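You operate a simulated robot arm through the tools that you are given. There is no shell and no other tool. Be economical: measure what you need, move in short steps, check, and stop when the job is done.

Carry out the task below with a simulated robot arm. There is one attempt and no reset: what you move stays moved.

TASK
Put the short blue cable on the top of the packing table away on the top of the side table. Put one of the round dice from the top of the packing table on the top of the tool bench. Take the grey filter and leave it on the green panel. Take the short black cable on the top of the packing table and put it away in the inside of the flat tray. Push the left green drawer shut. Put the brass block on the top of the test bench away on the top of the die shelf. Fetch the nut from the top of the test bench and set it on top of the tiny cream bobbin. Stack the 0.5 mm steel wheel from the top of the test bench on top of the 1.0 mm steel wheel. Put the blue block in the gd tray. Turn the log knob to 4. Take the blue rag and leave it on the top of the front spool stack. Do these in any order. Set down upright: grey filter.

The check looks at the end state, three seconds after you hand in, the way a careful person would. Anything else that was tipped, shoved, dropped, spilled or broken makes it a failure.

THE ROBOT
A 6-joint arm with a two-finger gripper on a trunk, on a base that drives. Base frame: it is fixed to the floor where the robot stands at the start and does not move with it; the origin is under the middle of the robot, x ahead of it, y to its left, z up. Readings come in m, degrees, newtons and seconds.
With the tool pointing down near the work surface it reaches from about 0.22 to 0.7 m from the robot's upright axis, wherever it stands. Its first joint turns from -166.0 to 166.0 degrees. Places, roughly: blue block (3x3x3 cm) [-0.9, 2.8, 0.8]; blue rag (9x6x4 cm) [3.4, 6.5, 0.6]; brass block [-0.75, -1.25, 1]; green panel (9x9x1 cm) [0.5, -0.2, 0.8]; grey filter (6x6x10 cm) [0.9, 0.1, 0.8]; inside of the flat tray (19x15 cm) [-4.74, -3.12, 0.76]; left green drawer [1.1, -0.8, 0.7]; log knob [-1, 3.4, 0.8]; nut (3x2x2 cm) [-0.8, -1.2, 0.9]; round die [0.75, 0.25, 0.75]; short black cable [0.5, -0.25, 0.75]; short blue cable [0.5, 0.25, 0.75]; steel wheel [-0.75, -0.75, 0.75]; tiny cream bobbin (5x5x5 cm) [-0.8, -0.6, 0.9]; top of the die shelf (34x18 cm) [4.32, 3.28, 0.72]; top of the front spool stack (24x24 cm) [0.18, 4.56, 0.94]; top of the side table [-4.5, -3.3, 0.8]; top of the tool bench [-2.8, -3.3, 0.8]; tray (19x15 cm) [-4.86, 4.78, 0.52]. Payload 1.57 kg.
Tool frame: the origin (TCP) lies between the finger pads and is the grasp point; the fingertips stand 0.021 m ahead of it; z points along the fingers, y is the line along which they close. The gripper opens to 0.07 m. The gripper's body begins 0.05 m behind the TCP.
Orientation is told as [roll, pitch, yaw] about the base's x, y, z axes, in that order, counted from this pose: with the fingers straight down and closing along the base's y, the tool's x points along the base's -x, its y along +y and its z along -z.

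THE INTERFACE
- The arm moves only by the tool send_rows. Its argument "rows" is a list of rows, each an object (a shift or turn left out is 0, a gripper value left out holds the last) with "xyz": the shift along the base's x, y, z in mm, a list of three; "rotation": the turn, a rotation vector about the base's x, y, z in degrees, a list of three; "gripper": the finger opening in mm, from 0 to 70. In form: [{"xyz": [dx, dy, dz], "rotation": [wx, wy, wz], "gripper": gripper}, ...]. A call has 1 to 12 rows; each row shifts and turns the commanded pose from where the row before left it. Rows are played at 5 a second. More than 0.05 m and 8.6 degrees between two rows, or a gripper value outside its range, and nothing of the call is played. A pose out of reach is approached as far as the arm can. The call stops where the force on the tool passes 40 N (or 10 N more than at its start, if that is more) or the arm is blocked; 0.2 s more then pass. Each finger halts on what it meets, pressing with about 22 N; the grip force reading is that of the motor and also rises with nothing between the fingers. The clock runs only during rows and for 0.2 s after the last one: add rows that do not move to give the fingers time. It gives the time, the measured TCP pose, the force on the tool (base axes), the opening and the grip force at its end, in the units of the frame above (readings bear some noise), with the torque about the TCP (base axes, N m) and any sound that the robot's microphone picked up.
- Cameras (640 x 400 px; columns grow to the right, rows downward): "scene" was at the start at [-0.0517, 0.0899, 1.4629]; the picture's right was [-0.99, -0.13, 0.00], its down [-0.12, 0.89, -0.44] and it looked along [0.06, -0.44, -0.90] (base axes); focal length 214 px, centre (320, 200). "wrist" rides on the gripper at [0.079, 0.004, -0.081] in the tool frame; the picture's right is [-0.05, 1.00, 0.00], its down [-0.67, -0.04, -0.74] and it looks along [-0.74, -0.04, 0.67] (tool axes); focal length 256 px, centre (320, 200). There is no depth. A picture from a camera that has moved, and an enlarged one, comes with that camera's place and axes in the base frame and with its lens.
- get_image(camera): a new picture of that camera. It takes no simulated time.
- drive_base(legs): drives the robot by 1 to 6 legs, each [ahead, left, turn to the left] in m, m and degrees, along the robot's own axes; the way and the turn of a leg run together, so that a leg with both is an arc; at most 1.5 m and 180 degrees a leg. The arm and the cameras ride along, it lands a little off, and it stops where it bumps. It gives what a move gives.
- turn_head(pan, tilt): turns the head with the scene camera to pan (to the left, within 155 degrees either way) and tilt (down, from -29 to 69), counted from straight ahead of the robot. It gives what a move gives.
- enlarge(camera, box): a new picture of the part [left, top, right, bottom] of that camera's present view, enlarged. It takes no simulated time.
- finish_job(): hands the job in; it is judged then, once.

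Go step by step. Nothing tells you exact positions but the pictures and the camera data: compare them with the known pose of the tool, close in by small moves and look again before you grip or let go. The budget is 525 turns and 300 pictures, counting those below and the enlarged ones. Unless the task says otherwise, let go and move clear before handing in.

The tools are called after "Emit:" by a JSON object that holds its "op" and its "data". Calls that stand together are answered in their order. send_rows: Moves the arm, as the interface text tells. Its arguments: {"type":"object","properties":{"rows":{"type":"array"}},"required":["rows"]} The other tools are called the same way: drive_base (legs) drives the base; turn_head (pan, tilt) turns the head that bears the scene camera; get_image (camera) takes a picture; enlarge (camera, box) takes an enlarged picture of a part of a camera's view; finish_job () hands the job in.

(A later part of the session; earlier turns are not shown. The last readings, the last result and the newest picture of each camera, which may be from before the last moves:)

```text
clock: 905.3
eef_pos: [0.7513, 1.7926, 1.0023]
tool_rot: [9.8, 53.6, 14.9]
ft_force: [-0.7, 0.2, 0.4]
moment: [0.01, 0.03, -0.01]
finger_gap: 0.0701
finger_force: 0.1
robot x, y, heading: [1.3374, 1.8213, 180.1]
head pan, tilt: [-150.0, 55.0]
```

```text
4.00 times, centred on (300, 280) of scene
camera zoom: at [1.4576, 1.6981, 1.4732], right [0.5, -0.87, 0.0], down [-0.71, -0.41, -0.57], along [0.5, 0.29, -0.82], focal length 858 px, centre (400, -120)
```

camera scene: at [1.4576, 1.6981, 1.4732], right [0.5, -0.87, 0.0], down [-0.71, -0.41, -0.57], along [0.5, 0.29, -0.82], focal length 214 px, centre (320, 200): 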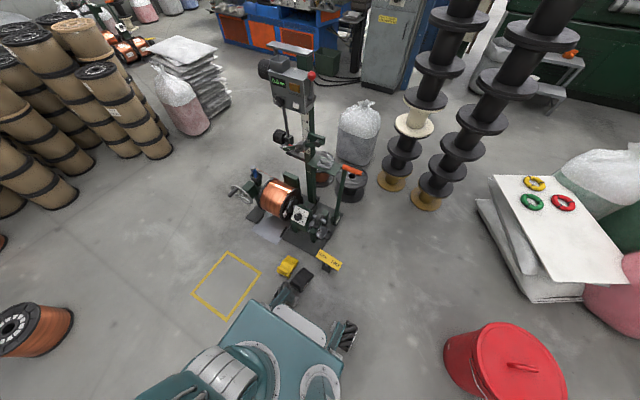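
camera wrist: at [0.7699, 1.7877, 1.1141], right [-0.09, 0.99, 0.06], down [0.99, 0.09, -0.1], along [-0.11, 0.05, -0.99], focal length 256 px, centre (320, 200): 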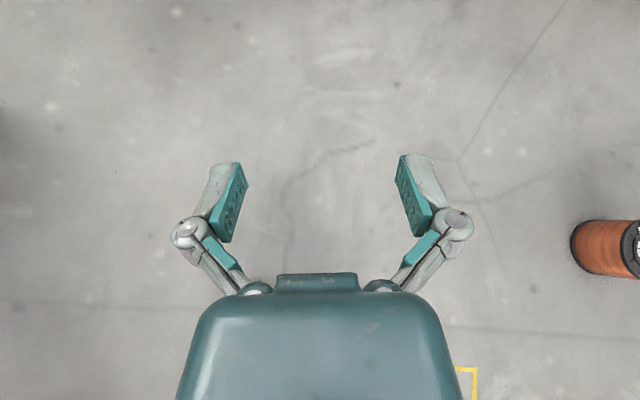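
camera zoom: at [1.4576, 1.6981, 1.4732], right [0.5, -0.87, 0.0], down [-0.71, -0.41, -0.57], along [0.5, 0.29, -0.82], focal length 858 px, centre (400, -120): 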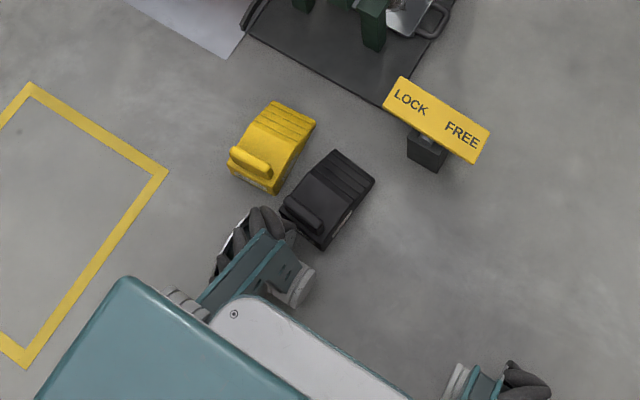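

Only a foot pedal was touched; it looks undisturbed. I move off, raise the arm above the rack, and go down the east aisle at x≈1.31.

Emit:
{"op": "drive_base", "data": {"legs": [[0.12, 0.0, 0]]}}

Emit:
{"op": "send_rows", "data": {"rows": [{"xyz": [0, 0, 45], "rotation": [-5, 0, 0]}, {"xyz": [0, 0, 45]}, {"xyz": [0, 0, 45]}, {"xyz": [0, 0, 45]}, {"xyz": [0, 0, 45]}]}}

Emit:
{"op": "turn_head", "data": {"pan": 0, "tilt": 45}}

Emit:
{"op": "drive_base", "data": {"legs": [[0, 0.7, 0], [-0.08, 0.55, 0]]}}

Emit:
{"op": "get_image", "data": {"camera": "scene"}}

```text
clock: 906.5
eef_pos: [0.6315, 1.7934, 1.0022]
tool_rot: [9.9, 53.6, 14.9]
ft_force: [0.8, 1.5, -0.2]
moment: [-0.05, 0.0, 0.0]
finger_gap: 0.0699
finger_force: 0.2
robot x, y, heading: [1.2177, 1.8177, 180.0]
head pan, tilt: [-150.0, 55.0]
```

```text
clock: 907.7
eef_pos: [0.6319, 1.7725, 1.2308]
tool_rot: [1.4, 54.5, 8.4]
ft_force: [-0.3, -1.0, 1.2]
moment: [-0.02, -0.06, 0.01]
finger_gap: 0.0704
finger_force: 0.1
out of reach, approached as far as the arm can: row 1
robot x, y, heading: [1.2122, 1.8178, 179.9]
head pan, tilt: [-150.0, 55.0]
```

```text
clock: 910.1
eef_pos: [0.6307, 1.772, 1.2316]
tool_rot: [1.5, 54.7, 8.3]
ft_force: [0.0, 0.0, -0.3]
moment: [0.01, -0.02, -0.01]
finger_gap: 0.0701
finger_force: 0.0
robot x, y, heading: [1.2189, 1.8165, 180.0]
head pan, tilt: [0.0, 45.0]
```

```text
clock: 916.4
eef_pos: [0.7643, 0.6288, 1.2399]
tool_rot: [5.9, 56.4, 17.2]
ft_force: [-1.8, 5.2, 0.2]
moment: [-0.2, -0.07, 0.32]
finger_gap: 0.0699
finger_force: 0.1
robot x, y, heading: [1.3458, 0.647, -176.6]
head pan, tilt: [0.0, 45.0]
stopped in leg 2: the robot was blocked; the commanded pose is now the measured one
```

```text
51 pictures are left
camera scene: at [1.3289, 0.54, 1.4895], right [-0.06, 1.0, -0.04], down [0.71, 0.02, -0.71], along [-0.7, -0.07, -0.71], focal length 214 px, centre (320, 200)
```

scene: 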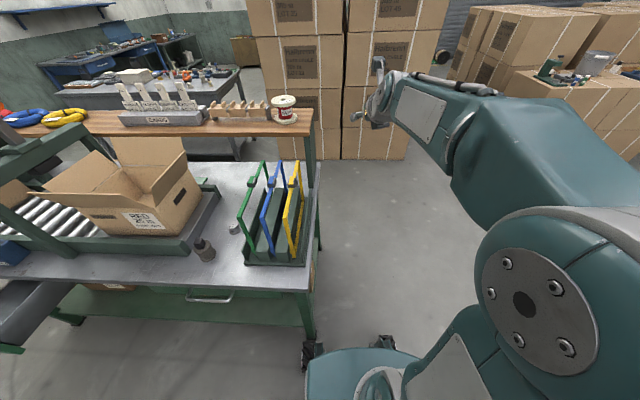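

A front wheel met the table leg. I free it, realign, and pass slightly further east.

Emit:
{"op": "drive_base", "data": {"legs": [[0, -0.06, 0], [0, 0, -3.4]]}}

Emit:
{"op": "drive_base", "data": {"legs": [[-0.07, 0.08, 0], [0, 0.25, 0]]}}

Emit:
{"op": "get_image", "data": {"camera": "scene"}}

```text
clock: 917.8
eef_pos: [0.759, 0.6647, 1.2399]
tool_rot: [9.2, 55.9, 16.9]
ft_force: [-0.8, 1.0, -0.6]
moment: [-0.04, -0.02, 0.01]
finger_gap: 0.0699
finger_force: 0.0
robot x, y, heading: [1.3393, 0.6892, 180.1]
head pan, tilt: [0.0, 45.0]
```

```text
clock: 920.4
eef_pos: [0.828, 0.3429, 1.2405]
tool_rot: [9.4, 55.9, 16.6]
ft_force: [0.6, 1.8, -0.2]
moment: [-0.01, 0.0, 0.06]
finger_gap: 0.0698
finger_force: 0.0
robot x, y, heading: [1.4101, 0.3618, 179.8]
head pan, tilt: [0.0, 45.0]
```

```text
50 pictures are left
camera scene: at [1.3862, 0.2209, 1.488], right [0.01, 1.0, -0.01], down [0.71, -0.01, -0.71], along [-0.71, 0.0, -0.71], focal length 214 px, centre (320, 200)
```

scene: 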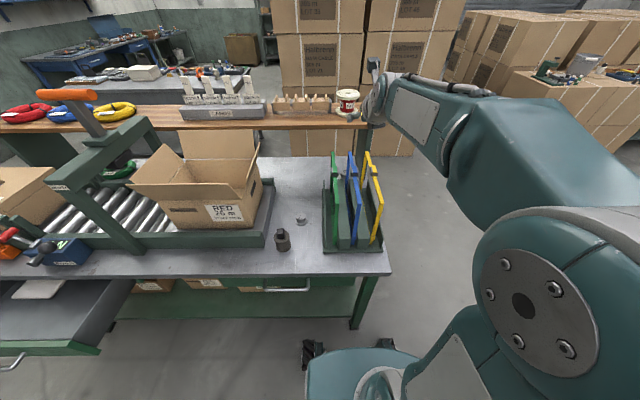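

Filter is at ≈(0.936,0.086). I position the robot and lower the open gripper on its east side.

Emit:
{"op": "drive_base", "data": {"legs": [[-0.1, 0.23, 0]]}}

Emit:
{"op": "send_rows", "data": {"rows": [{"xyz": [30, 0, -35], "rotation": [-5, 0, -2]}, {"xyz": [30, 0, -35], "rotation": [-3, 0, -2]}, {"xyz": [30, 0, -35], "rotation": [0, 0, -2]}, {"xyz": [30, 0, -35]}, {"xyz": [20, 0, -45]}, {"xyz": [0, 0, -48]}, {"xyz": [0, 0, -48]}]}}

Emit:
{"op": "get_image", "data": {"camera": "wrist"}}

```text
clock: 922.2
eef_pos: [0.9272, 0.1067, 1.2401]
tool_rot: [10.0, 55.7, 17.2]
ft_force: [0.3, 0.0, -0.1]
moment: [0.01, -0.04, -0.02]
finger_gap: 0.0704
finger_force: 0.0
robot x, y, heading: [1.5091, 0.1369, 179.7]
head pan, tilt: [0.0, 45.0]
```

```text
clock: 923.8
eef_pos: [1.062, 0.0677, 0.9748]
tool_rot: [-2.5, 57.0, 0.2]
ft_force: [0.4, 0.5, 0.1]
moment: [0.01, 0.0, -0.03]
finger_gap: 0.07
finger_force: 0.1
out of reach, approached as far as the arm can: row 5, 6, 7
robot x, y, heading: [1.5085, 0.14, 179.8]
head pan, tilt: [0.0, 45.0]
```

```text
49 pictures are left
camera wrist: at [1.0868, 0.0772, 1.0838], right [-0.01, 1.0, -0.07], down [0.99, 0.0, -0.15], along [-0.15, -0.07, -0.99], focal length 256 px, centre (320, 200)
```

wrist: 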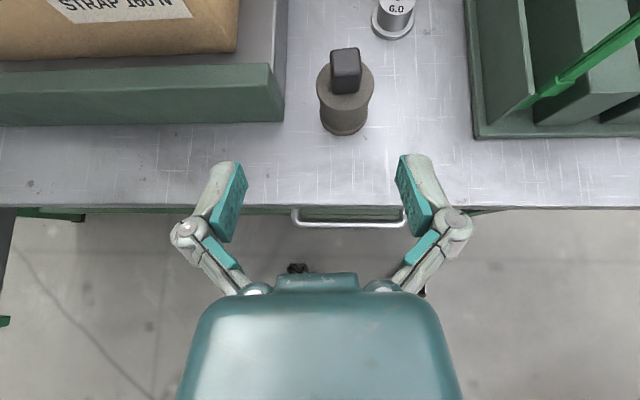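

The filter has a square neck (≈27 mm) on top at ≈(0.935,0.084,0.87); I'll grip that. Level the tool and approach along its axis.

Emit:
{"op": "send_rows", "data": {"rows": [{"xyz": [-14, 5, -15], "rotation": [4, 0, 0], "gripper": 52}, {"xyz": [-14, 5, -15]}, {"xyz": [-15, 5, -15]}, {"xyz": [-20, 0, -13]}, {"xyz": [-20, 0, -13]}]}}

Emit:
{"op": "get_image", "data": {"camera": "wrist"}}

```text
clock: 925.0
eef_pos: [0.9785, 0.0819, 0.9045]
tool_rot: [4.5, 56.8, 6.4]
ft_force: [-0.4, 0.2, 0.2]
moment: [0.01, -0.05, 0.02]
finger_gap: 0.052
finger_force: 0.0
robot x, y, heading: [1.5091, 0.1376, 179.6]
head pan, tilt: [0.0, 45.0]
```

```text
48 pictures are left
camera wrist: at [1.0024, 0.0834, 1.0145], right [-0.02, 1.0, 0.0], down [0.99, 0.02, -0.15], along [-0.15, 0.0, -0.99], focal length 256 px, centre (320, 200)
```

wrist: 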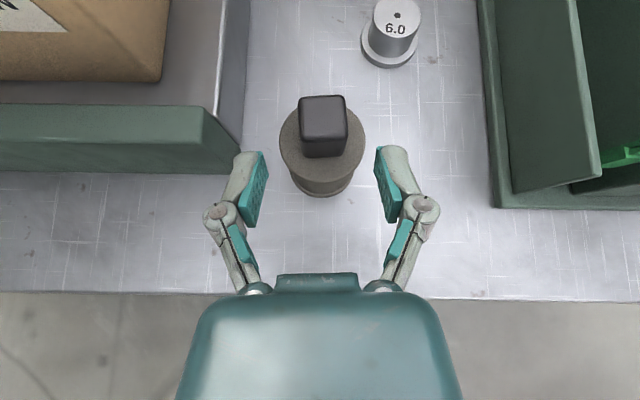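

Emit:
{"op": "send_rows", "data": {"rows": [{"xyz": [-15, 1, -11]}, {"xyz": [-12, 1, -9]}, {"xyz": [-9, 0, -6]}]}}

Emit:
{"op": "get_image", "data": {"camera": "wrist"}}

Emit:
{"op": "enlarge", "data": {"camera": "scene", "box": [230, 170, 370, 270]}}

```text
clock: 925.8
eef_pos: [0.9426, 0.0783, 0.8822]
tool_rot: [4.4, 56.6, 6.3]
ft_force: [-0.4, 0.3, -0.8]
moment: [-0.01, -0.02, -0.03]
finger_gap: 0.052
finger_force: 0.0
out of reach, approached as far as the arm can: row 1, 2
robot x, y, heading: [1.5075, 0.1341, 179.6]
head pan, tilt: [0.0, 45.0]
```

```text
47 pictures are left
camera wrist: at [0.9661, 0.0787, 0.9914], right [-0.02, 1.0, 0.0], down [0.99, 0.02, -0.15], along [-0.15, 0.0, -0.99], focal length 256 px, centre (320, 200)
```

wrist: 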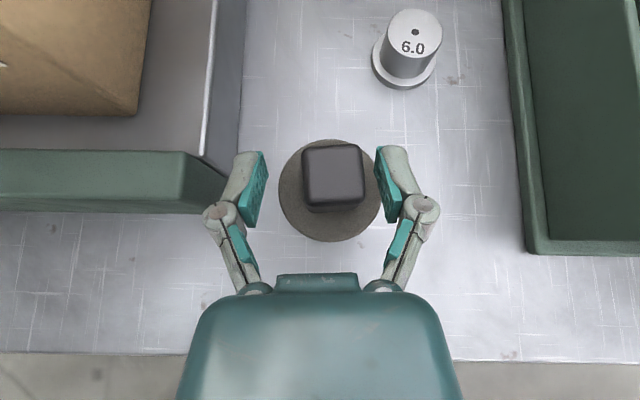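

```text
4.00 times, centred on (300, 220) of scene
camera zoom: at [1.4842, -0.0221, 1.4864], right [0.01, 1.0, 0.0], down [0.71, 0.0, -0.71], along [-0.71, 0.0, -0.71], focal length 858 px, centre (400, 120)
```

zoom: 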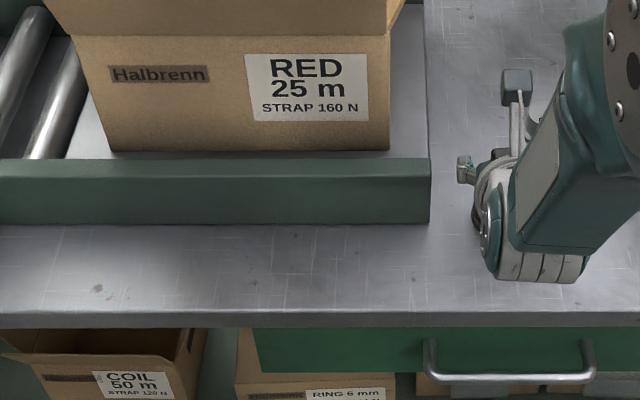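

Emit:
{"op": "send_rows", "data": {"rows": [{"xyz": [0, 5, -7]}, {"xyz": [0, 0, -7]}, {"gripper": 40}, {"gripper": 30}, {"gripper": 15}, {}, {}]}}

Emit:
{"op": "get_image", "data": {"camera": "wrist"}}

```text
clock: 927.4
eef_pos: [0.9393, 0.0721, 0.8758]
tool_rot: [4.5, 57.3, 6.3]
ft_force: [-2.6, -2.7, 36.8]
moment: [-0.16, 0.38, 0.05]
finger_gap: 0.0392
finger_force: 21.9
out of reach, approached as far as the arm can: row 1, 2
robot x, y, heading: [1.5134, 0.136, 179.8]
head pan, tilt: [0.0, 45.0]
```

```text
45 pictures are left
camera wrist: at [0.9644, 0.0735, 0.9848], right [-0.02, 1.0, 0.0], down [0.99, 0.02, -0.16], along [-0.16, -0.01, -0.99], focal length 256 px, centre (320, 200)
```

wrist: 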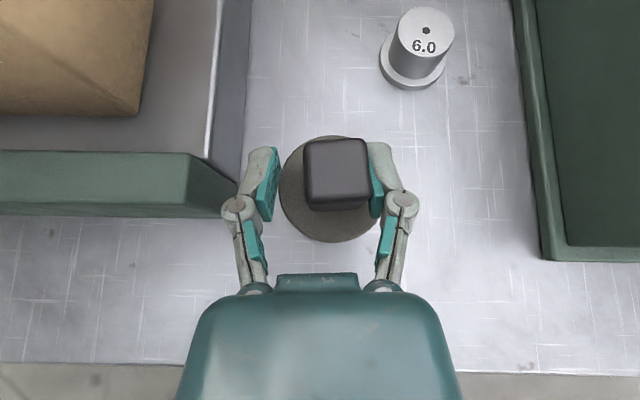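

Fingertips press on the filter body and only one pad touches. Raise a few mm and let the fingers close.

Emit:
{"op": "send_rows", "data": {"rows": [{"gripper": 44}, {"xyz": [0, 0, 4]}, {"xyz": [0, 0, 3]}, {}]}}

Emit:
{"op": "drive_base", "data": {"legs": [[0, -0.012, 0]]}}

Emit:
{"op": "get_image", "data": {"camera": "wrist"}}

```text
clock: 928.4
eef_pos: [0.9401, 0.0727, 0.8785]
tool_rot: [4.1, 56.7, 6.1]
ft_force: [-1.1, 0.2, 0.9]
moment: [0.02, -0.01, -0.01]
finger_gap: 0.044
finger_force: 0.0
robot x, y, heading: [1.5084, 0.1326, 179.5]
head pan, tilt: [0.0, 45.0]
```

```text
clock: 929.1
eef_pos: [0.94, 0.0804, 0.8788]
tool_rot: [4.4, 56.8, 6.6]
ft_force: [-0.1, -1.1, -0.2]
moment: [0.03, -0.01, -0.02]
finger_gap: 0.0439
finger_force: 0.2
robot x, y, heading: [1.5067, 0.1475, 179.8]
head pan, tilt: [0.0, 45.0]
```

```text
44 pictures are left
camera wrist: at [0.9639, 0.0808, 0.9887], right [-0.02, 1.0, 0.0], down [0.99, 0.02, -0.15], along [-0.15, -0.01, -0.99], focal length 256 px, centre (320, 200)
```

wrist: 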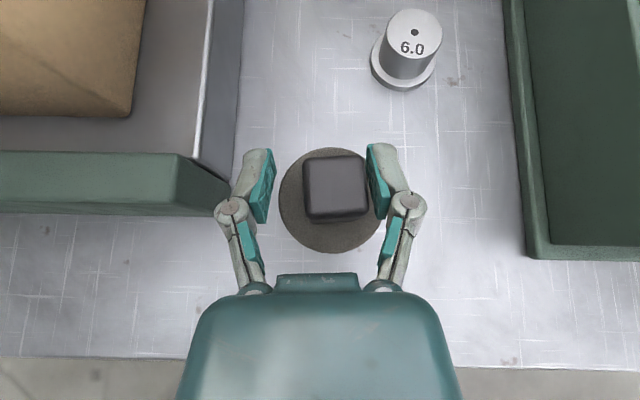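

Emit:
{"op": "drive_base", "data": {"legs": [[0, -0.012, 0]]}}

Emit:
{"op": "send_rows", "data": {"rows": [{"gripper": 36}, {"gripper": 28}, {"gripper": 15}, {}, {}]}}

Emit:
{"op": "get_image", "data": {"camera": "wrist"}}

```text
clock: 929.9
eef_pos: [0.9397, 0.0859, 0.8794]
tool_rot: [4.8, 56.8, 6.9]
ft_force: [-0.5, -1.4, 0.5]
moment: [0.02, 0.0, -0.04]
finger_gap: 0.0444
finger_force: 0.1
robot x, y, heading: [1.5116, 0.1514, 179.8]
head pan, tilt: [0.0, 45.0]
```

```text
clock: 931.1
eef_pos: [0.9405, 0.0885, 0.8792]
tool_rot: [4.4, 56.9, 6.6]
ft_force: [-1.1, -2.0, 9.0]
moment: [-0.39, -0.01, 0.02]
finger_gap: 0.0254
finger_force: 21.9
robot x, y, heading: [1.509, 0.1511, 179.5]
head pan, tilt: [0.0, 45.0]
```

```text
43 pictures are left
camera wrist: at [0.9645, 0.0902, 0.9899], right [-0.02, 1.0, 0.0], down [0.99, 0.02, -0.15], along [-0.15, -0.01, -0.99], focal length 256 px, centre (320, 200)
```

wrist: 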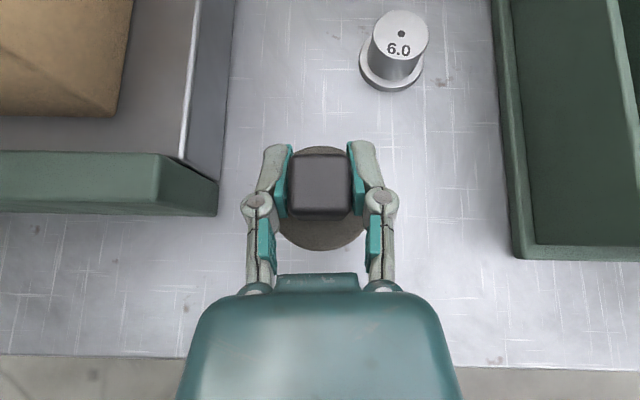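

Gripped the neck. Lift straight up high above the rack.

Emit:
{"op": "send_rows", "data": {"rows": [{"xyz": [0, 0, 6]}, {"xyz": [0, 0, 20]}, {"xyz": [0, 0, 45]}, {"xyz": [0, 0, 45]}, {"xyz": [0, 0, 45]}, {"xyz": [0, 0, 45]}, {"xyz": [0, 0, 45]}, {"xyz": [0, 0, 45]}, {"xyz": [0, 0, 45]}]}}

Emit:
{"op": "get_image", "data": {"camera": "wrist"}}

Emit:
{"op": "get_image", "data": {"camera": "scene"}}

```text
clock: 933.1
eef_pos: [0.94, 0.0904, 1.2191]
tool_rot: [6.7, 56.8, 9.0]
ft_force: [0.8, -2.2, -2.0]
moment: [-0.03, 0.06, -0.11]
finger_gap: 0.0256
finger_force: 21.9
robot x, y, heading: [1.5062, 0.1539, 179.5]
head pan, tilt: [0.0, 45.0]
```

```text
42 pictures are left
camera wrist: at [0.9647, 0.0891, 1.3298], right [-0.03, 1.0, 0.02], down [0.99, 0.03, -0.16], along [-0.16, 0.02, -0.99], focal length 256 px, centre (320, 200)
```

wrist: 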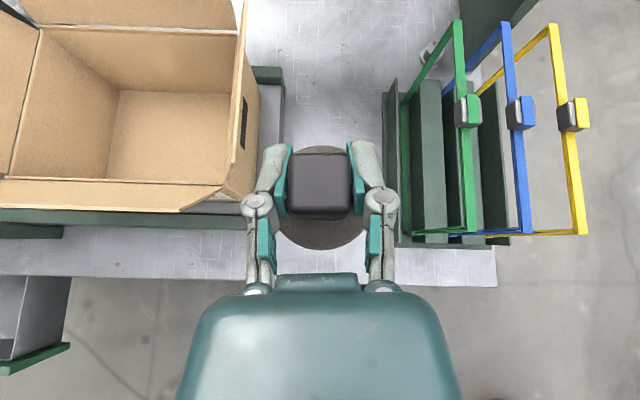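

```text
41 pictures are left
camera scene: at [1.4848, -0.0024, 1.4865], right [0.01, 1.0, 0.0], down [0.71, 0.0, -0.71], along [-0.71, 0.0, -0.71], focal length 214 px, centre (320, 200)
```

scene: 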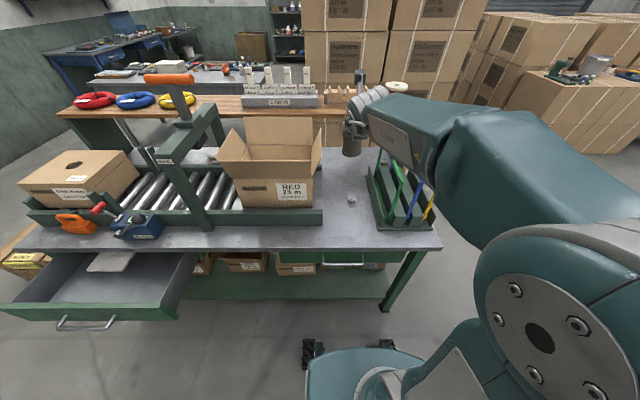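

Emit:
{"op": "drive_base", "data": {"legs": [[0.1, -0.21, 0.5], [0, -0.24, 0], [0.07, -0.1, 0], [0.1, -0.45, 0], [0, -0.75, 0]]}}

Emit:
{"op": "get_image", "data": {"camera": "wrist"}}

```text
clock: 943.1
eef_pos: [0.6641, 1.8292, 1.2197]
tool_rot: [4.6, 56.8, 7.2]
ft_force: [-0.4, -1.1, -2.7]
moment: [0.01, -0.05, -0.04]
finger_gap: 0.0253
finger_force: 21.7
robot x, y, heading: [1.2309, 1.9018, -179.9]
head pan, tilt: [0.0, 45.0]
```

```text
40 pictures are left
camera wrist: at [0.6884, 1.8311, 1.329], right [-0.03, 1.0, 0.0], down [0.99, 0.03, -0.15], along [-0.15, 0.0, -0.99], focal length 256 px, centre (320, 200)
```

wrist: 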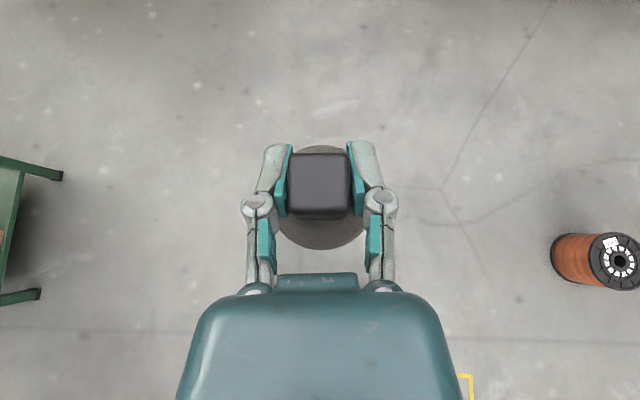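

Emit:
{"op": "drive_base", "data": {"legs": [[1.3, 0, 0], [0, 0, 180], [-0.38, -0.9, 0], [0, -1.05, 0]]}}

Emit:
{"op": "send_rows", "data": {"rows": [{"xyz": [0, 0, -45]}, {"xyz": [0, 0, -45]}, {"xyz": [0, 0, -45]}, {"xyz": [0, 0, -45]}, {"xyz": [0, 0, -45]}, {"xyz": [0, 0, -45]}, {"xyz": [0, 0, -20]}]}}

Emit:
{"op": "get_image", "data": {"camera": "wrist"}}

Emit:
{"op": "get_image", "data": {"camera": "scene"}}

```text
clock: 966.6
eef_pos: [0.0958, 0.0021, 1.2189]
tool_rot: [4.5, 56.8, -174.4]
ft_force: [0.6, 0.4, -1.8]
moment: [-0.01, 0.03, -0.01]
finger_gap: 0.0254
finger_force: 22.7
robot x, y, heading: [-0.4728, -0.054, -1.5]
head pan, tilt: [0.0, 45.0]
```

```text
clock: 968.2
eef_pos: [0.0947, 0.0001, 0.9289]
tool_rot: [4.3, 56.7, -174.5]
ft_force: [-0.5, 0.6, -0.6]
moment: [0.0, -0.01, 0.02]
finger_gap: 0.0256
finger_force: 22.3
robot x, y, heading: [-0.4763, -0.0538, -1.4]
head pan, tilt: [0.0, 45.0]
```

```text
39 pictures are left
camera wrist: at [0.07, 0.0001, 1.0389], right [0.0, -1.0, 0.0], down [-0.99, 0.0, -0.15], along [0.15, 0.0, -0.99], focal length 256 px, centre (320, 200)
```

wrist: 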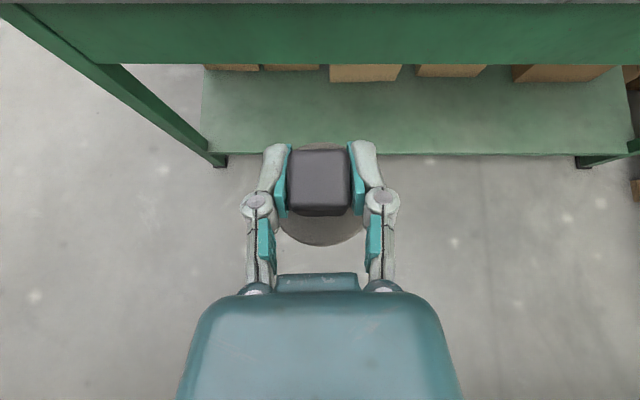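

```text
38 pictures are left
camera scene: at [-0.4465, 0.0994, 1.4864], right [-0.02, -1.0, 0.0], down [-0.71, 0.02, -0.71], along [0.71, -0.02, -0.71], focal length 214 px, centre (320, 200)
```

scene: 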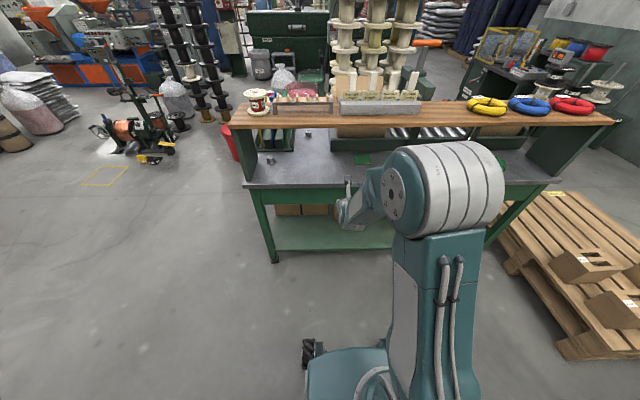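

Emit:
{"op": "drive_base", "data": {"legs": [[0.22, -0.06, 1.4]]}}

Emit:
{"op": "send_rows", "data": {"rows": [{"xyz": [15, -30, 0]}, {"xyz": [25, -30, 0]}, {"xyz": [30, -30, 0]}, {"xyz": [30, -12, 0]}, {"xyz": [30, 0, 0]}]}}

Emit:
{"op": "get_image", "data": {"camera": "wrist"}}

Emit:
{"op": "get_image", "data": {"camera": "scene"}}

```text
clock: 969.9
eef_pos: [0.3133, -0.0461, 0.9287]
tool_rot: [4.5, 56.8, -172.8]
ft_force: [-0.5, 0.2, -0.9]
moment: [-0.02, -0.01, 0.0]
finger_gap: 0.0256
finger_force: 21.9
robot x, y, heading: [-0.2518, -0.1151, 0.2]
head pan, tilt: [0.0, 45.0]
```

```text
clock: 971.1
eef_pos: [0.4462, -0.0939, 0.9367]
tool_rot: [5.4, 56.7, -172.8]
ft_force: [-0.6, 0.2, -1.7]
moment: [0.02, 0.02, 0.02]
finger_gap: 0.0259
finger_force: 21.8
out of reach, approached as far as the arm can: row 2, 3, 4, 5
robot x, y, heading: [-0.258, -0.1138, -0.2]
head pan, tilt: [0.0, 45.0]
```

```text
37 pictures are left
camera wrist: at [0.4216, -0.0923, 1.0468], right [0.02, -1.0, 0.01], down [-0.99, -0.02, -0.15], along [0.15, 0.0, -0.99], focal length 256 px, centre (320, 200)
```

wrist: 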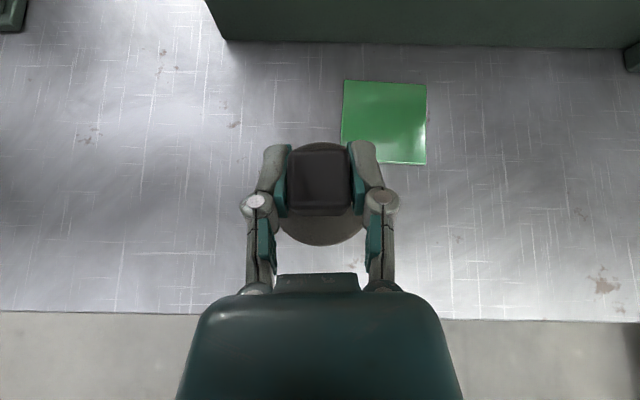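

```text
36 pictures are left
camera scene: at [-0.2309, 0.0378, 1.4865], right [0.0, -1.0, 0.0], down [-0.71, 0.0, -0.71], along [0.71, 0.0, -0.71], focal length 214 px, centre (320, 200)
```

scene: 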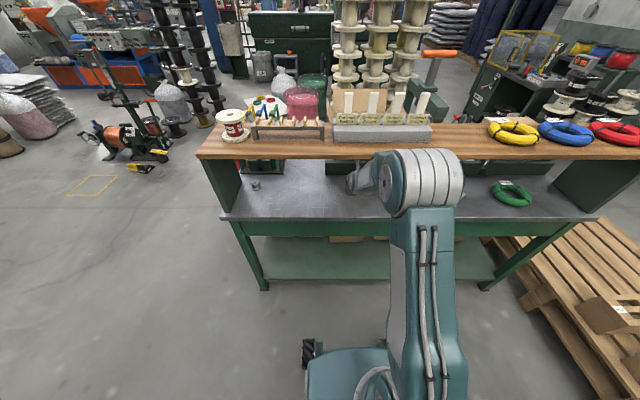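

I shift the base right to line up with the panel at ≈(0.542,-0.156), then extend.

Emit:
{"op": "drive_base", "data": {"legs": [[0, -0.064, 0]]}}

Emit:
{"op": "send_rows", "data": {"rows": [{"xyz": [25, 0, -2]}, {"xyz": [25, 0, -2]}, {"xyz": [25, 0, -2]}, {"xyz": [20, 0, -2]}]}}

Emit:
{"op": "get_image", "data": {"camera": "wrist"}}

```text
clock: 972.1
eef_pos: [0.4468, -0.1302, 0.9363]
tool_rot: [7.0, 56.6, -171.3]
ft_force: [0.3, 3.1, -1.2]
moment: [-0.07, -0.02, -0.07]
finger_gap: 0.0255
finger_force: 22.1
robot x, y, heading: [-0.2544, -0.1675, 0.1]
head pan, tilt: [0.0, 45.0]
```

```text
clock: 973.1
eef_pos: [0.528, -0.1335, 0.9148]
tool_rot: [5.3, 55.0, -172.0]
ft_force: [1.1, 0.5, -1.5]
moment: [0.02, -0.03, -0.02]
finger_gap: 0.0257
finger_force: 22.0
robot x, y, heading: [-0.2601, -0.1692, 0.0]
head pan, tilt: [0.0, 45.0]
```

```text
35 pictures are left
camera wrist: at [0.5064, -0.133, 1.0261], right [0.03, -1.0, 0.01], down [-0.99, -0.03, -0.12], along [0.12, -0.01, -0.99], focal length 256 px, centre (320, 200)
```

wrist: 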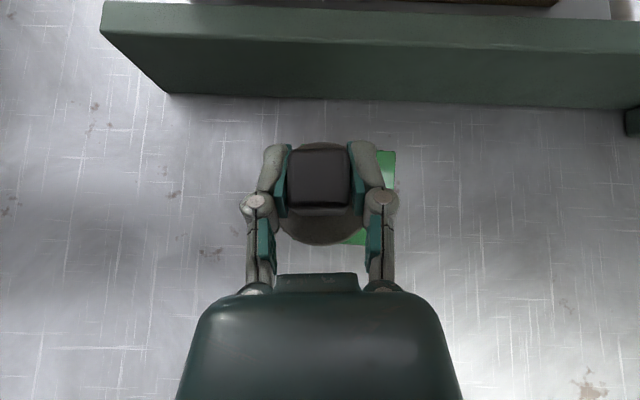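

Emit:
{"op": "drive_base", "data": {"legs": [[0, -0.028, 0]]}}

Emit:
{"op": "send_rows", "data": {"rows": [{"xyz": [6, 0, -2]}, {"xyz": [0, 0, -3]}]}}

Emit:
{"op": "get_image", "data": {"camera": "wrist"}}

```text
clock: 973.9
eef_pos: [0.5311, -0.1477, 0.9097]
tool_rot: [5.0, 54.3, -172.8]
ft_force: [0.8, 0.1, -0.9]
moment: [-0.03, -0.01, -0.03]
finger_gap: 0.0257
finger_force: 22.4
robot x, y, heading: [-0.2585, -0.1767, 0.2]
head pan, tilt: [0.0, 45.0]
stopped in leg 1: the robot was blocked; the commanded pose is now the measured one
```

```text
clock: 974.5
eef_pos: [0.5377, -0.1574, 0.9052]
tool_rot: [4.5, 54.6, -173.4]
ft_force: [0.1, 0.2, -2.5]
moment: [0.05, -0.05, 0.01]
finger_gap: 0.0256
finger_force: 22.3
robot x, y, heading: [-0.259, -0.1801, 0.2]
head pan, tilt: [0.0, 45.0]
```

```text
34 pictures are left
camera wrist: at [0.5163, -0.158, 1.0169], right [0.02, -1.0, 0.0], down [-0.99, -0.02, -0.11], along [0.11, 0.0, -0.99], focal length 256 px, centre (320, 200)
```

wrist: 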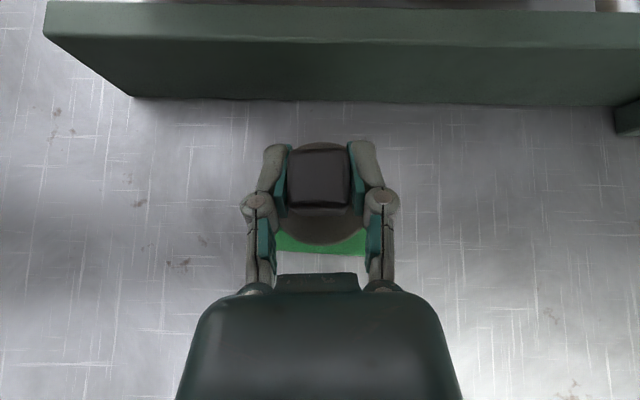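

Filter is aligned over the panel. Lower gently.

Emit:
{"op": "send_rows", "data": {"rows": [{"xyz": [0, 0, -4], "rotation": [0, -1, 0]}, {"xyz": [0, 0, -4], "rotation": [0, -1, 0]}, {"xyz": [0, 0, -3]}]}}

Emit:
{"op": "get_image", "data": {"camera": "wrist"}}

```text
clock: 975.3
eef_pos: [0.5363, -0.155, 0.8938]
tool_rot: [5.1, 56.5, -173.0]
ft_force: [-0.7, 0.1, -1.4]
moment: [-0.01, -0.02, 0.04]
finger_gap: 0.0259
finger_force: 21.8
robot x, y, heading: [-0.2568, -0.1792, 0.1]
head pan, tilt: [0.0, 45.0]
```

```text
33 pictures are left
camera wrist: at [0.512, -0.156, 1.0047], right [0.02, -1.0, 0.0], down [-0.99, -0.02, -0.15], along [0.15, 0.0, -0.99], focal length 256 px, centre (320, 200)
```

wrist: 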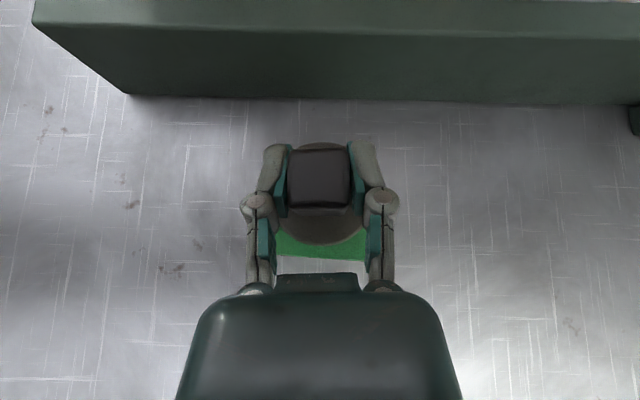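

Emit:
{"op": "send_rows", "data": {"rows": [{"xyz": [2, 0, -2]}, {"xyz": [0, 0, -2]}, {"xyz": [0, 0, -2]}, {"xyz": [0, 0, -2]}]}}

```text
clock: 976.3
eef_pos: [0.5392, -0.1574, 0.8884]
tool_rot: [5.1, 56.8, -172.8]
ft_force: [-1.8, -1.0, 8.3]
moment: [0.16, 0.13, 0.01]
finger_gap: 0.0257
finger_force: 21.9
robot x, y, heading: [-0.2566, -0.183, 0.2]
head pan, tilt: [0.0, 45.0]
```

Contact at 0.888 (upright tilt unchanged). Release and back away along the tool axis.

Emit:
{"op": "send_rows", "data": {"rows": [{"gripper": 30}, {"gripper": 38}, {"gripper": 46}, {}]}}

Emit:
{"op": "get_image", "data": {"camera": "wrist"}}

```text
clock: 977.3
eef_pos: [0.538, -0.156, 0.8861]
tool_rot: [5.0, 56.6, -172.9]
ft_force: [0.3, -0.1, -0.2]
moment: [0.01, 0.01, 0.01]
finger_gap: 0.0459
finger_force: 0.0
robot x, y, heading: [-0.2558, -0.18, 0.0]
head pan, tilt: [0.0, 45.0]
```

```text
32 pictures are left
camera wrist: at [0.5139, -0.1559, 0.9965], right [0.02, -1.0, 0.0], down [-0.99, -0.02, -0.15], along [0.15, 0.0, -0.99], focal length 256 px, centre (320, 200)
```

wrist: 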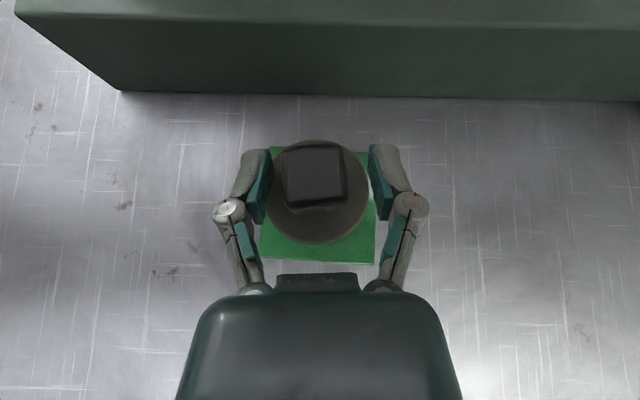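

Emit:
{"op": "send_rows", "data": {"rows": [{"xyz": [-10, 0, 4]}, {"xyz": [-20, 0, 6]}, {"xyz": [-30, 0, 8]}, {"xyz": [-35, 0, 8]}, {"xyz": [-35, 0, 5]}, {"xyz": [-30, 0, 0]}]}}

Emit:
{"op": "drive_base", "data": {"legs": [[-0.25, 0, 0]]}}

Emit:
{"op": "enlarge", "data": {"camera": "scene", "box": [240, 90, 440, 215]}}

```text
clock: 978.7
eef_pos: [0.3774, -0.1556, 0.9164]
tool_rot: [5.9, 56.5, -172.6]
ft_force: [-0.3, -0.6, 0.2]
moment: [0.01, 0.0, -0.06]
finger_gap: 0.0462
finger_force: 0.1
robot x, y, heading: [-0.2581, -0.1829, -0.2]
head pan, tilt: [0.0, 45.0]
```

```text
clock: 980.5
eef_pos: [0.1321, -0.156, 0.9185]
tool_rot: [5.7, 56.4, -172.7]
ft_force: [1.6, 0.7, -0.6]
moment: [0.01, -0.01, 0.0]
finger_gap: 0.046
finger_force: 0.1
robot x, y, heading: [-0.5031, -0.1789, -0.1]
head pan, tilt: [0.0, 45.0]
```

```text
3.20 times, centred on (340, 152) of scene
camera zoom: at [-0.4785, -0.04, 1.49], right [0.0, -1.0, -0.01], down [-0.71, 0.01, -0.7], along [0.71, 0.01, -0.71], focal length 686 px, centre (256, 352)
```

zoom: 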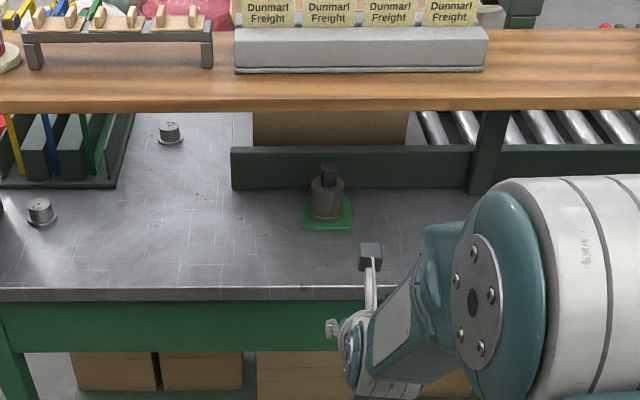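

Filter stands upright on the green panel. Last: the drawer. I drive round to the east aisle again with the arm raised.

Emit:
{"op": "send_rows", "data": {"rows": [{"xyz": [0, 0, 45], "gripper": 20}, {"xyz": [0, 0, 45], "gripper": 0}, {"xyz": [0, 0, 45]}, {"xyz": [0, 0, 45]}, {"xyz": [0, 0, 45]}, {"xyz": [0, 0, 45]}, {"xyz": [0, 0, 40]}]}}

Emit:
{"op": "drive_base", "data": {"legs": [[0, 1.0, 0], [0.45, 1.07, 0], [0, 0, 180], [-1.27, 0, 0]]}}

```text
clock: 982.1
eef_pos: [0.1297, -0.1395, 1.2111]
tool_rot: [9.1, 56.6, -170.4]
ft_force: [-0.5, 0.1, -0.3]
moment: [-0.03, -0.02, -0.06]
finger_gap: 0.0005
finger_force: 21.9
out of reach, approached as far as the arm can: row 4, 7
robot x, y, heading: [-0.5032, -0.1797, -0.1]
head pan, tilt: [0.0, 45.0]
```

```text
clock: 1006.1
eef_pos: [0.5786, 1.8443, 1.2078]
tool_rot: [7.6, 56.7, 8.6]
ft_force: [-0.4, -0.6, -0.9]
moment: [0.01, -0.01, 0.0]
finger_gap: 0.0002
finger_force: 22.3
robot x, y, heading: [1.2111, 1.8915, -179.5]
head pan, tilt: [0.0, 45.0]
```

Emit:
{"op": "drive_base", "data": {"legs": [[0, 0.73, -0.5], [-0.1, 0.46, 0], [-0.1, 0.08, 0], [0, 0.4, 0]]}}

Emit:
{"op": "turn_head", "data": {"pan": 30, "tilt": 40}}

Emit:
{"op": "get_image", "data": {"camera": "scene"}}

```text
clock: 1013.5
eef_pos: [0.777, 0.5925, 1.2082]
tool_rot: [8.3, 56.6, 8.7]
ft_force: [-0.9, -0.2, -0.5]
moment: [0.04, 0.0, 0.0]
finger_gap: 0.0
finger_force: 22.3
robot x, y, heading: [1.4098, 0.6235, 179.6]
head pan, tilt: [0.0, 45.0]
stopped in leg 3: the robot was blocked; the commanded pose is now the measured one
```

```text
clock: 1014.4
eef_pos: [0.7766, 0.5939, 1.2086]
tool_rot: [7.9, 56.8, 8.3]
ft_force: [0.1, -0.1, 0.0]
moment: [0.01, -0.01, -0.02]
finger_gap: 0.0
finger_force: 22.2
robot x, y, heading: [1.4116, 0.6247, 179.8]
head pan, tilt: [30.0, 40.0]
```

```text
30 pictures are left
camera scene: at [1.392, 0.4264, 1.4937], right [-0.5, 0.87, 0.0], down [0.56, 0.32, -0.77], along [-0.66, -0.38, -0.64], focal length 214 px, centre (320, 200)
```

scene: 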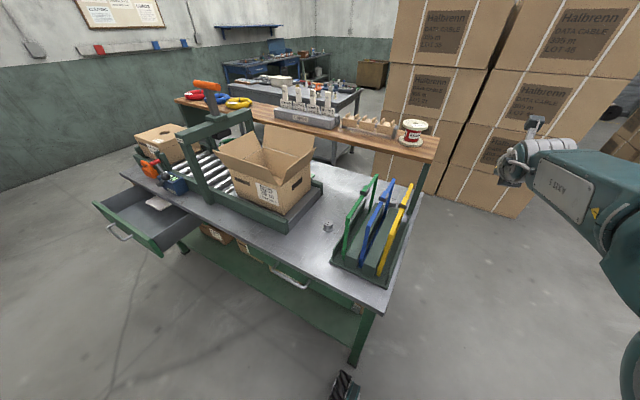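

Emit:
{"op": "turn_head", "data": {"pan": -150, "tilt": 60}}

Emit:
{"op": "get_image", "data": {"camera": "scene"}}

```text
clock: 1017.1
eef_pos: [0.7763, 0.5942, 1.2093]
tool_rot: [8.0, 56.7, 8.2]
ft_force: [-0.8, 1.0, 0.2]
moment: [0.02, 0.0, -0.01]
finger_gap: 0.0
finger_force: 22.1
robot x, y, heading: [1.4081, 0.625, 179.6]
head pan, tilt: [-150.0, 60.0]
```

```text
29 pictures are left
camera scene: at [1.5238, 0.502, 1.4672], right [0.5, -0.87, 0.0], down [-0.75, -0.43, -0.5], along [0.44, 0.25, -0.87], focal length 214 px, centre (320, 200)
```

scene: 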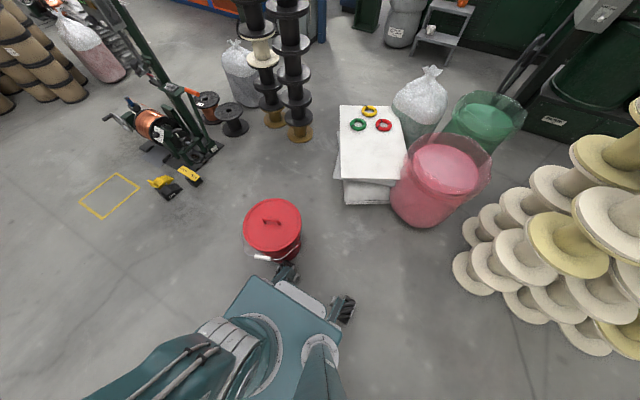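

The rear wheel just touches the bucket; ease forward and go on south.

Emit:
{"op": "drive_base", "data": {"legs": [[0.025, 0.03, 0], [0, 0.35, 0]]}}

```text
clock: 1019.8
eef_pos: [0.7514, 0.2119, 1.208]
tool_rot: [7.8, 56.6, 8.3]
ft_force: [-0.8, -1.2, -0.6]
moment: [-0.01, 0.01, -0.05]
finger_gap: 0.0
finger_force: 21.8
robot x, y, heading: [1.384, 0.242, 179.6]
head pan, tilt: [-150.0, 60.0]
```

Now position diagonally: I back off east, turn toward the drawer (heading −130°), and approach.

Emit:
{"op": "drive_base", "data": {"legs": [[-0.2, 0.1, 0], [0, 0, 50]]}}

Emit:
{"op": "turn_head", "data": {"pan": 10, "tilt": 50}}

Emit:
{"op": "get_image", "data": {"camera": "scene"}}

```text
clock: 1023.8
eef_pos: [1.2018, -0.3632, 1.2075]
tool_rot: [7.8, 56.7, 58.5]
ft_force: [0.1, -0.6, -0.1]
moment: [0.01, 0.0, 0.01]
finger_gap: 0.0
finger_force: 21.8
robot x, y, heading: [1.5812, 0.1429, -129.9]
head pan, tilt: [-150.0, 60.0]
```

```text
clock: 1026.3
eef_pos: [1.2031, -0.3632, 1.2083]
tool_rot: [7.8, 56.7, 58.3]
ft_force: [1.1, 0.2, 0.1]
moment: [0.03, 0.02, 0.01]
finger_gap: 0.0001
finger_force: 22.0
robot x, y, heading: [1.5825, 0.1423, -129.8]
head pan, tilt: [10.0, 50.0]
```

```text
28 pictures are left
camera scene: at [1.6996, 0.0202, 1.4795], right [-0.87, 0.5, 0.0], down [0.38, 0.66, -0.64], along [-0.32, -0.56, -0.77], focal length 214 px, centre (320, 200)
```

scene: 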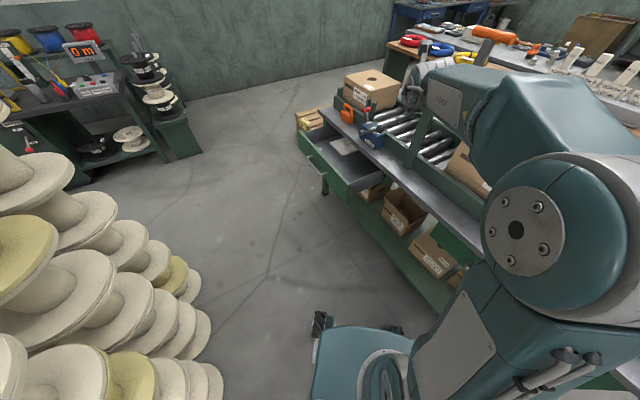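

Emit:
{"op": "drive_base", "data": {"legs": [[0.3, 0.23, 0]]}}

Emit:
{"op": "send_rows", "data": {"rows": [{"xyz": [35, -25, 0]}, {"xyz": [35, -25, -10]}, {"xyz": [35, -20, -25]}, {"xyz": [30, 0, -35]}, {"xyz": [20, 0, -40]}, {"xyz": [0, 0, -45]}, {"xyz": [0, 0, -45]}]}}

Emit:
{"op": "get_image", "data": {"camera": "scene"}}

Emit:
{"op": "get_image", "data": {"camera": "wrist"}}

```text
clock: 1028.7
eef_pos: [1.1844, -0.7359, 1.2074]
tool_rot: [7.5, 56.7, 58.0]
ft_force: [0.7, -0.7, 0.3]
moment: [0.0, 0.01, -0.01]
finger_gap: 0.0
finger_force: 22.1
robot x, y, heading: [1.5661, -0.2288, -130.3]
head pan, tilt: [10.0, 50.0]
```

```text
clock: 1030.3
eef_pos: [1.344, -0.8071, 1.008]
tool_rot: [7.8, 56.7, 58.3]
ft_force: [1.1, 0.4, 0.3]
moment: [-0.01, 0.0, 0.0]
finger_gap: 0.0002
finger_force: 22.2
robot x, y, heading: [1.5698, -0.2291, -130.1]
head pan, tilt: [10.0, 50.0]
```

```text
27 pictures are left
camera scene: at [1.6851, -0.3561, 1.4794], right [-0.87, 0.5, 0.0], down [0.38, 0.66, -0.64], along [-0.32, -0.56, -0.77], focal length 214 px, centre (320, 200)
```

scene: 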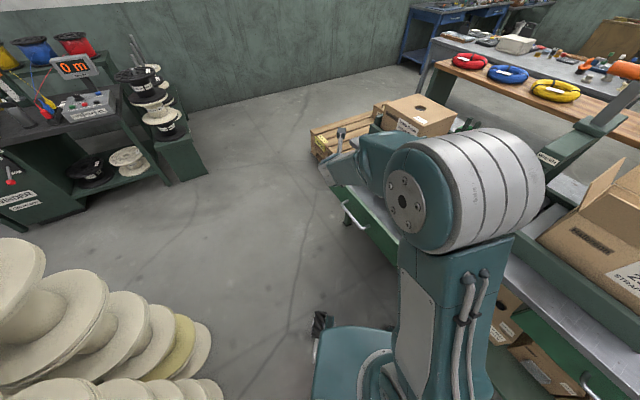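

```text
26 pictures are left
camera wrist: at [1.3614, -0.7898, 1.1182], right [-0.77, 0.64, 0.03], down [0.63, 0.76, -0.15], along [-0.12, -0.1, -0.99], focal length 256 px, centre (320, 200)
```

wrist: 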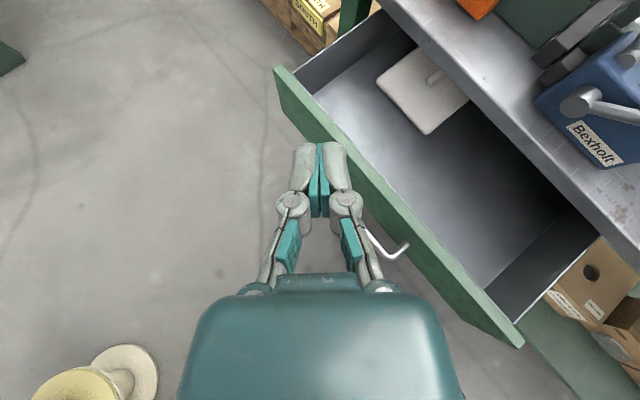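

The drawer front is at x≈1.23, y −0.49…−1.03. Lower the closed fingers in front of it and push west.

Emit:
{"op": "send_rows", "data": {"rows": [{"xyz": [5, 0, -45]}, {"xyz": [0, 0, -45]}, {"xyz": [0, 0, -45]}, {"xyz": [0, 0, -45]}, {"xyz": [0, 0, -45]}, {"xyz": [0, 0, -45]}, {"xyz": [0, 0, -20]}]}}

Emit:
{"op": "get_image", "data": {"camera": "wrist"}}

```text
clock: 1031.9
eef_pos: [1.3467, -0.8071, 0.7178]
tool_rot: [7.7, 56.7, 58.1]
ft_force: [-0.3, 0.3, 0.0]
moment: [-0.01, -0.03, 0.01]
finger_gap: 0.0
finger_force: 22.1
robot x, y, heading: [1.5682, -0.2303, -130.0]
head pan, tilt: [10.0, 50.0]
```

```text
25 pictures are left
camera wrist: at [1.3646, -0.7906, 0.8286], right [-0.77, 0.64, 0.03], down [0.63, 0.76, -0.15], along [-0.12, -0.1, -0.99], focal length 256 px, centre (320, 200)
```

wrist: 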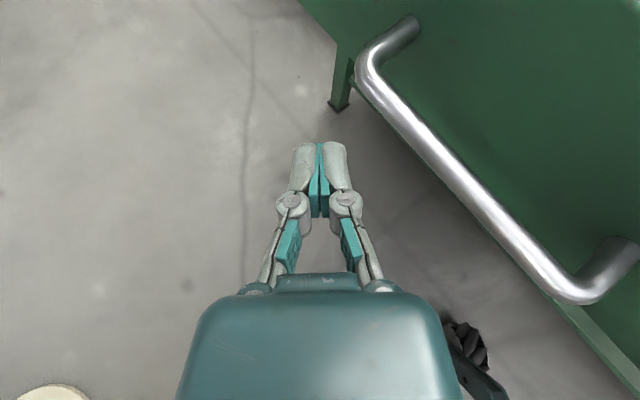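

The handle bar is at y −0.83…−0.71, x≈1.293; I push on its centre.

Emit:
{"op": "send_rows", "data": {"rows": [{"xyz": [0, 15, 0]}, {"xyz": [0, 15, 0]}, {"xyz": [-20, 0, 0]}, {"xyz": [-15, 0, 0]}, {"xyz": [-15, 0, 0]}, {"xyz": [-15, 0, 0]}]}}

Emit:
{"op": "get_image", "data": {"camera": "wrist"}}

```text
clock: 1033.3
eef_pos: [1.2799, -0.7763, 0.7185]
tool_rot: [7.6, 56.7, 58.3]
ft_force: [-0.9, 0.0, -0.2]
moment: [0.02, -0.04, -0.01]
finger_gap: 0.0
finger_force: 21.9
robot x, y, heading: [1.5649, -0.2366, -129.9]
head pan, tilt: [10.0, 50.0]
```

```text
24 pictures are left
camera wrist: at [1.299, -0.7595, 0.8287], right [-0.77, 0.64, 0.03], down [0.63, 0.76, -0.15], along [-0.12, -0.1, -0.99], focal length 256 px, centre (320, 200)
```

wrist: 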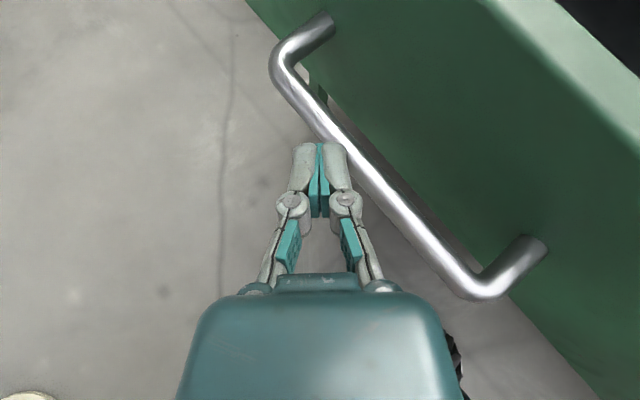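

Emit:
{"op": "send_rows", "data": {"rows": [{"xyz": [-12, 0, 0]}, {"xyz": [-12, 0, 0]}, {"xyz": [-12, 0, 0]}, {"xyz": [-12, 0, 0]}, {"xyz": [-12, 0, 0]}, {"xyz": [-12, 0, 0]}]}}

Emit:
{"op": "get_image", "data": {"camera": "wrist"}}

```text
clock: 1034.7
eef_pos: [1.2104, -0.7758, 0.7186]
tool_rot: [7.8, 56.7, 58.3]
ft_force: [0.6, 0.6, 0.1]
moment: [-0.01, 0.02, 0.0]
finger_gap: 0.0
finger_force: 21.7
robot x, y, heading: [1.5676, -0.233, -130.1]
head pan, tilt: [10.0, 50.0]
```

```text
23 pictures are left
camera wrist: at [1.2275, -0.7591, 0.8285], right [-0.77, 0.64, 0.03], down [0.63, 0.76, -0.15], along [-0.12, -0.1, -0.99], focal length 256 px, centre (320, 200)
```

wrist: 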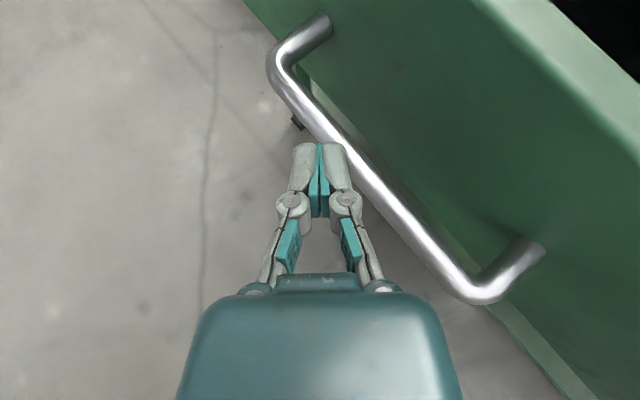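

The drawer slides with little force. Keep pushing.

Emit:
{"op": "send_rows", "data": {"rows": [{"xyz": [-12, 0, 0]}, {"xyz": [-12, 0, 0]}, {"xyz": [-12, 0, 0]}, {"xyz": [-12, 0, 0]}, {"xyz": [-12, 0, 0]}, {"xyz": [-12, 0, 0]}, {"xyz": [-12, 0, 0]}, {"xyz": [-12, 0, 0]}]}}

Emit:
{"op": "get_image", "data": {"camera": "wrist"}}

```text
clock: 1036.5
eef_pos: [1.1142, -0.7774, 0.7187]
tool_rot: [8.6, 56.6, 58.7]
ft_force: [0.3, -0.6, -0.8]
moment: [0.0, 0.04, -0.02]
finger_gap: 0.0001
finger_force: 22.6
robot x, y, heading: [1.5642, -0.23, -129.9]
head pan, tilt: [10.0, 50.0]
```

```text
22 pictures are left
camera wrist: at [1.1333, -0.7607, 0.8293], right [-0.76, 0.64, 0.04], down [0.63, 0.76, -0.15], along [-0.13, -0.09, -0.99], focal length 256 px, centre (320, 200)
```

wrist: 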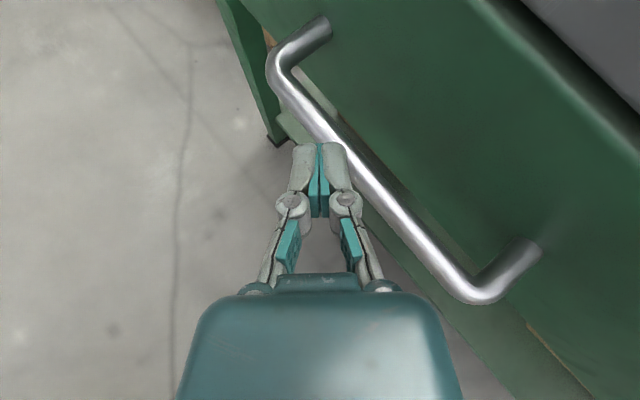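

Emit:
{"op": "send_rows", "data": {"rows": [{"xyz": [-10, 0, 0]}, {"xyz": [-10, 0, 0]}, {"xyz": [-8, 0, 0]}, {"xyz": [-8, 0, 0]}, {"xyz": [-8, 0, 0]}, {"xyz": [-8, 0, 0]}]}}

Emit:
{"op": "get_image", "data": {"camera": "wrist"}}

```text
clock: 1037.9
eef_pos: [1.0861, -0.7994, 0.7187]
tool_rot: [8.7, 56.5, 58.9]
ft_force: [25.8, 15.8, 10.0]
moment: [0.2, -0.23, -0.2]
finger_gap: 0.0001
finger_force: 21.8
out of reach, approached as far as the arm can: row 1, 2, 3, 4, 5, 6
robot x, y, heading: [1.5663, -0.2316, -130.2]
head pan, tilt: [10.0, 50.0]
```

```text
21 pictures are left
camera wrist: at [1.1039, -0.7837, 0.8293], right [-0.76, 0.64, 0.04], down [0.63, 0.76, -0.15], along [-0.13, -0.09, -0.99], focal length 256 px, centre (320, 200)
```

wrist: 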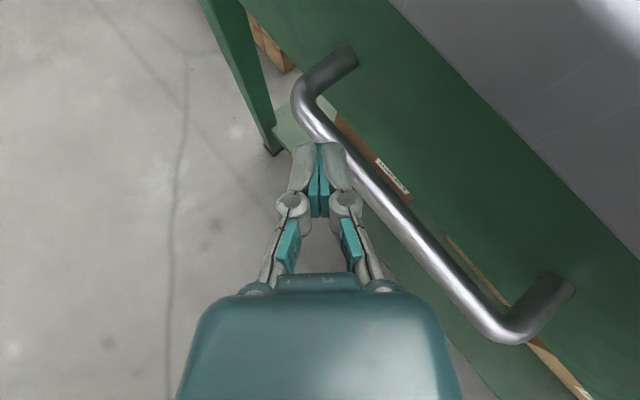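

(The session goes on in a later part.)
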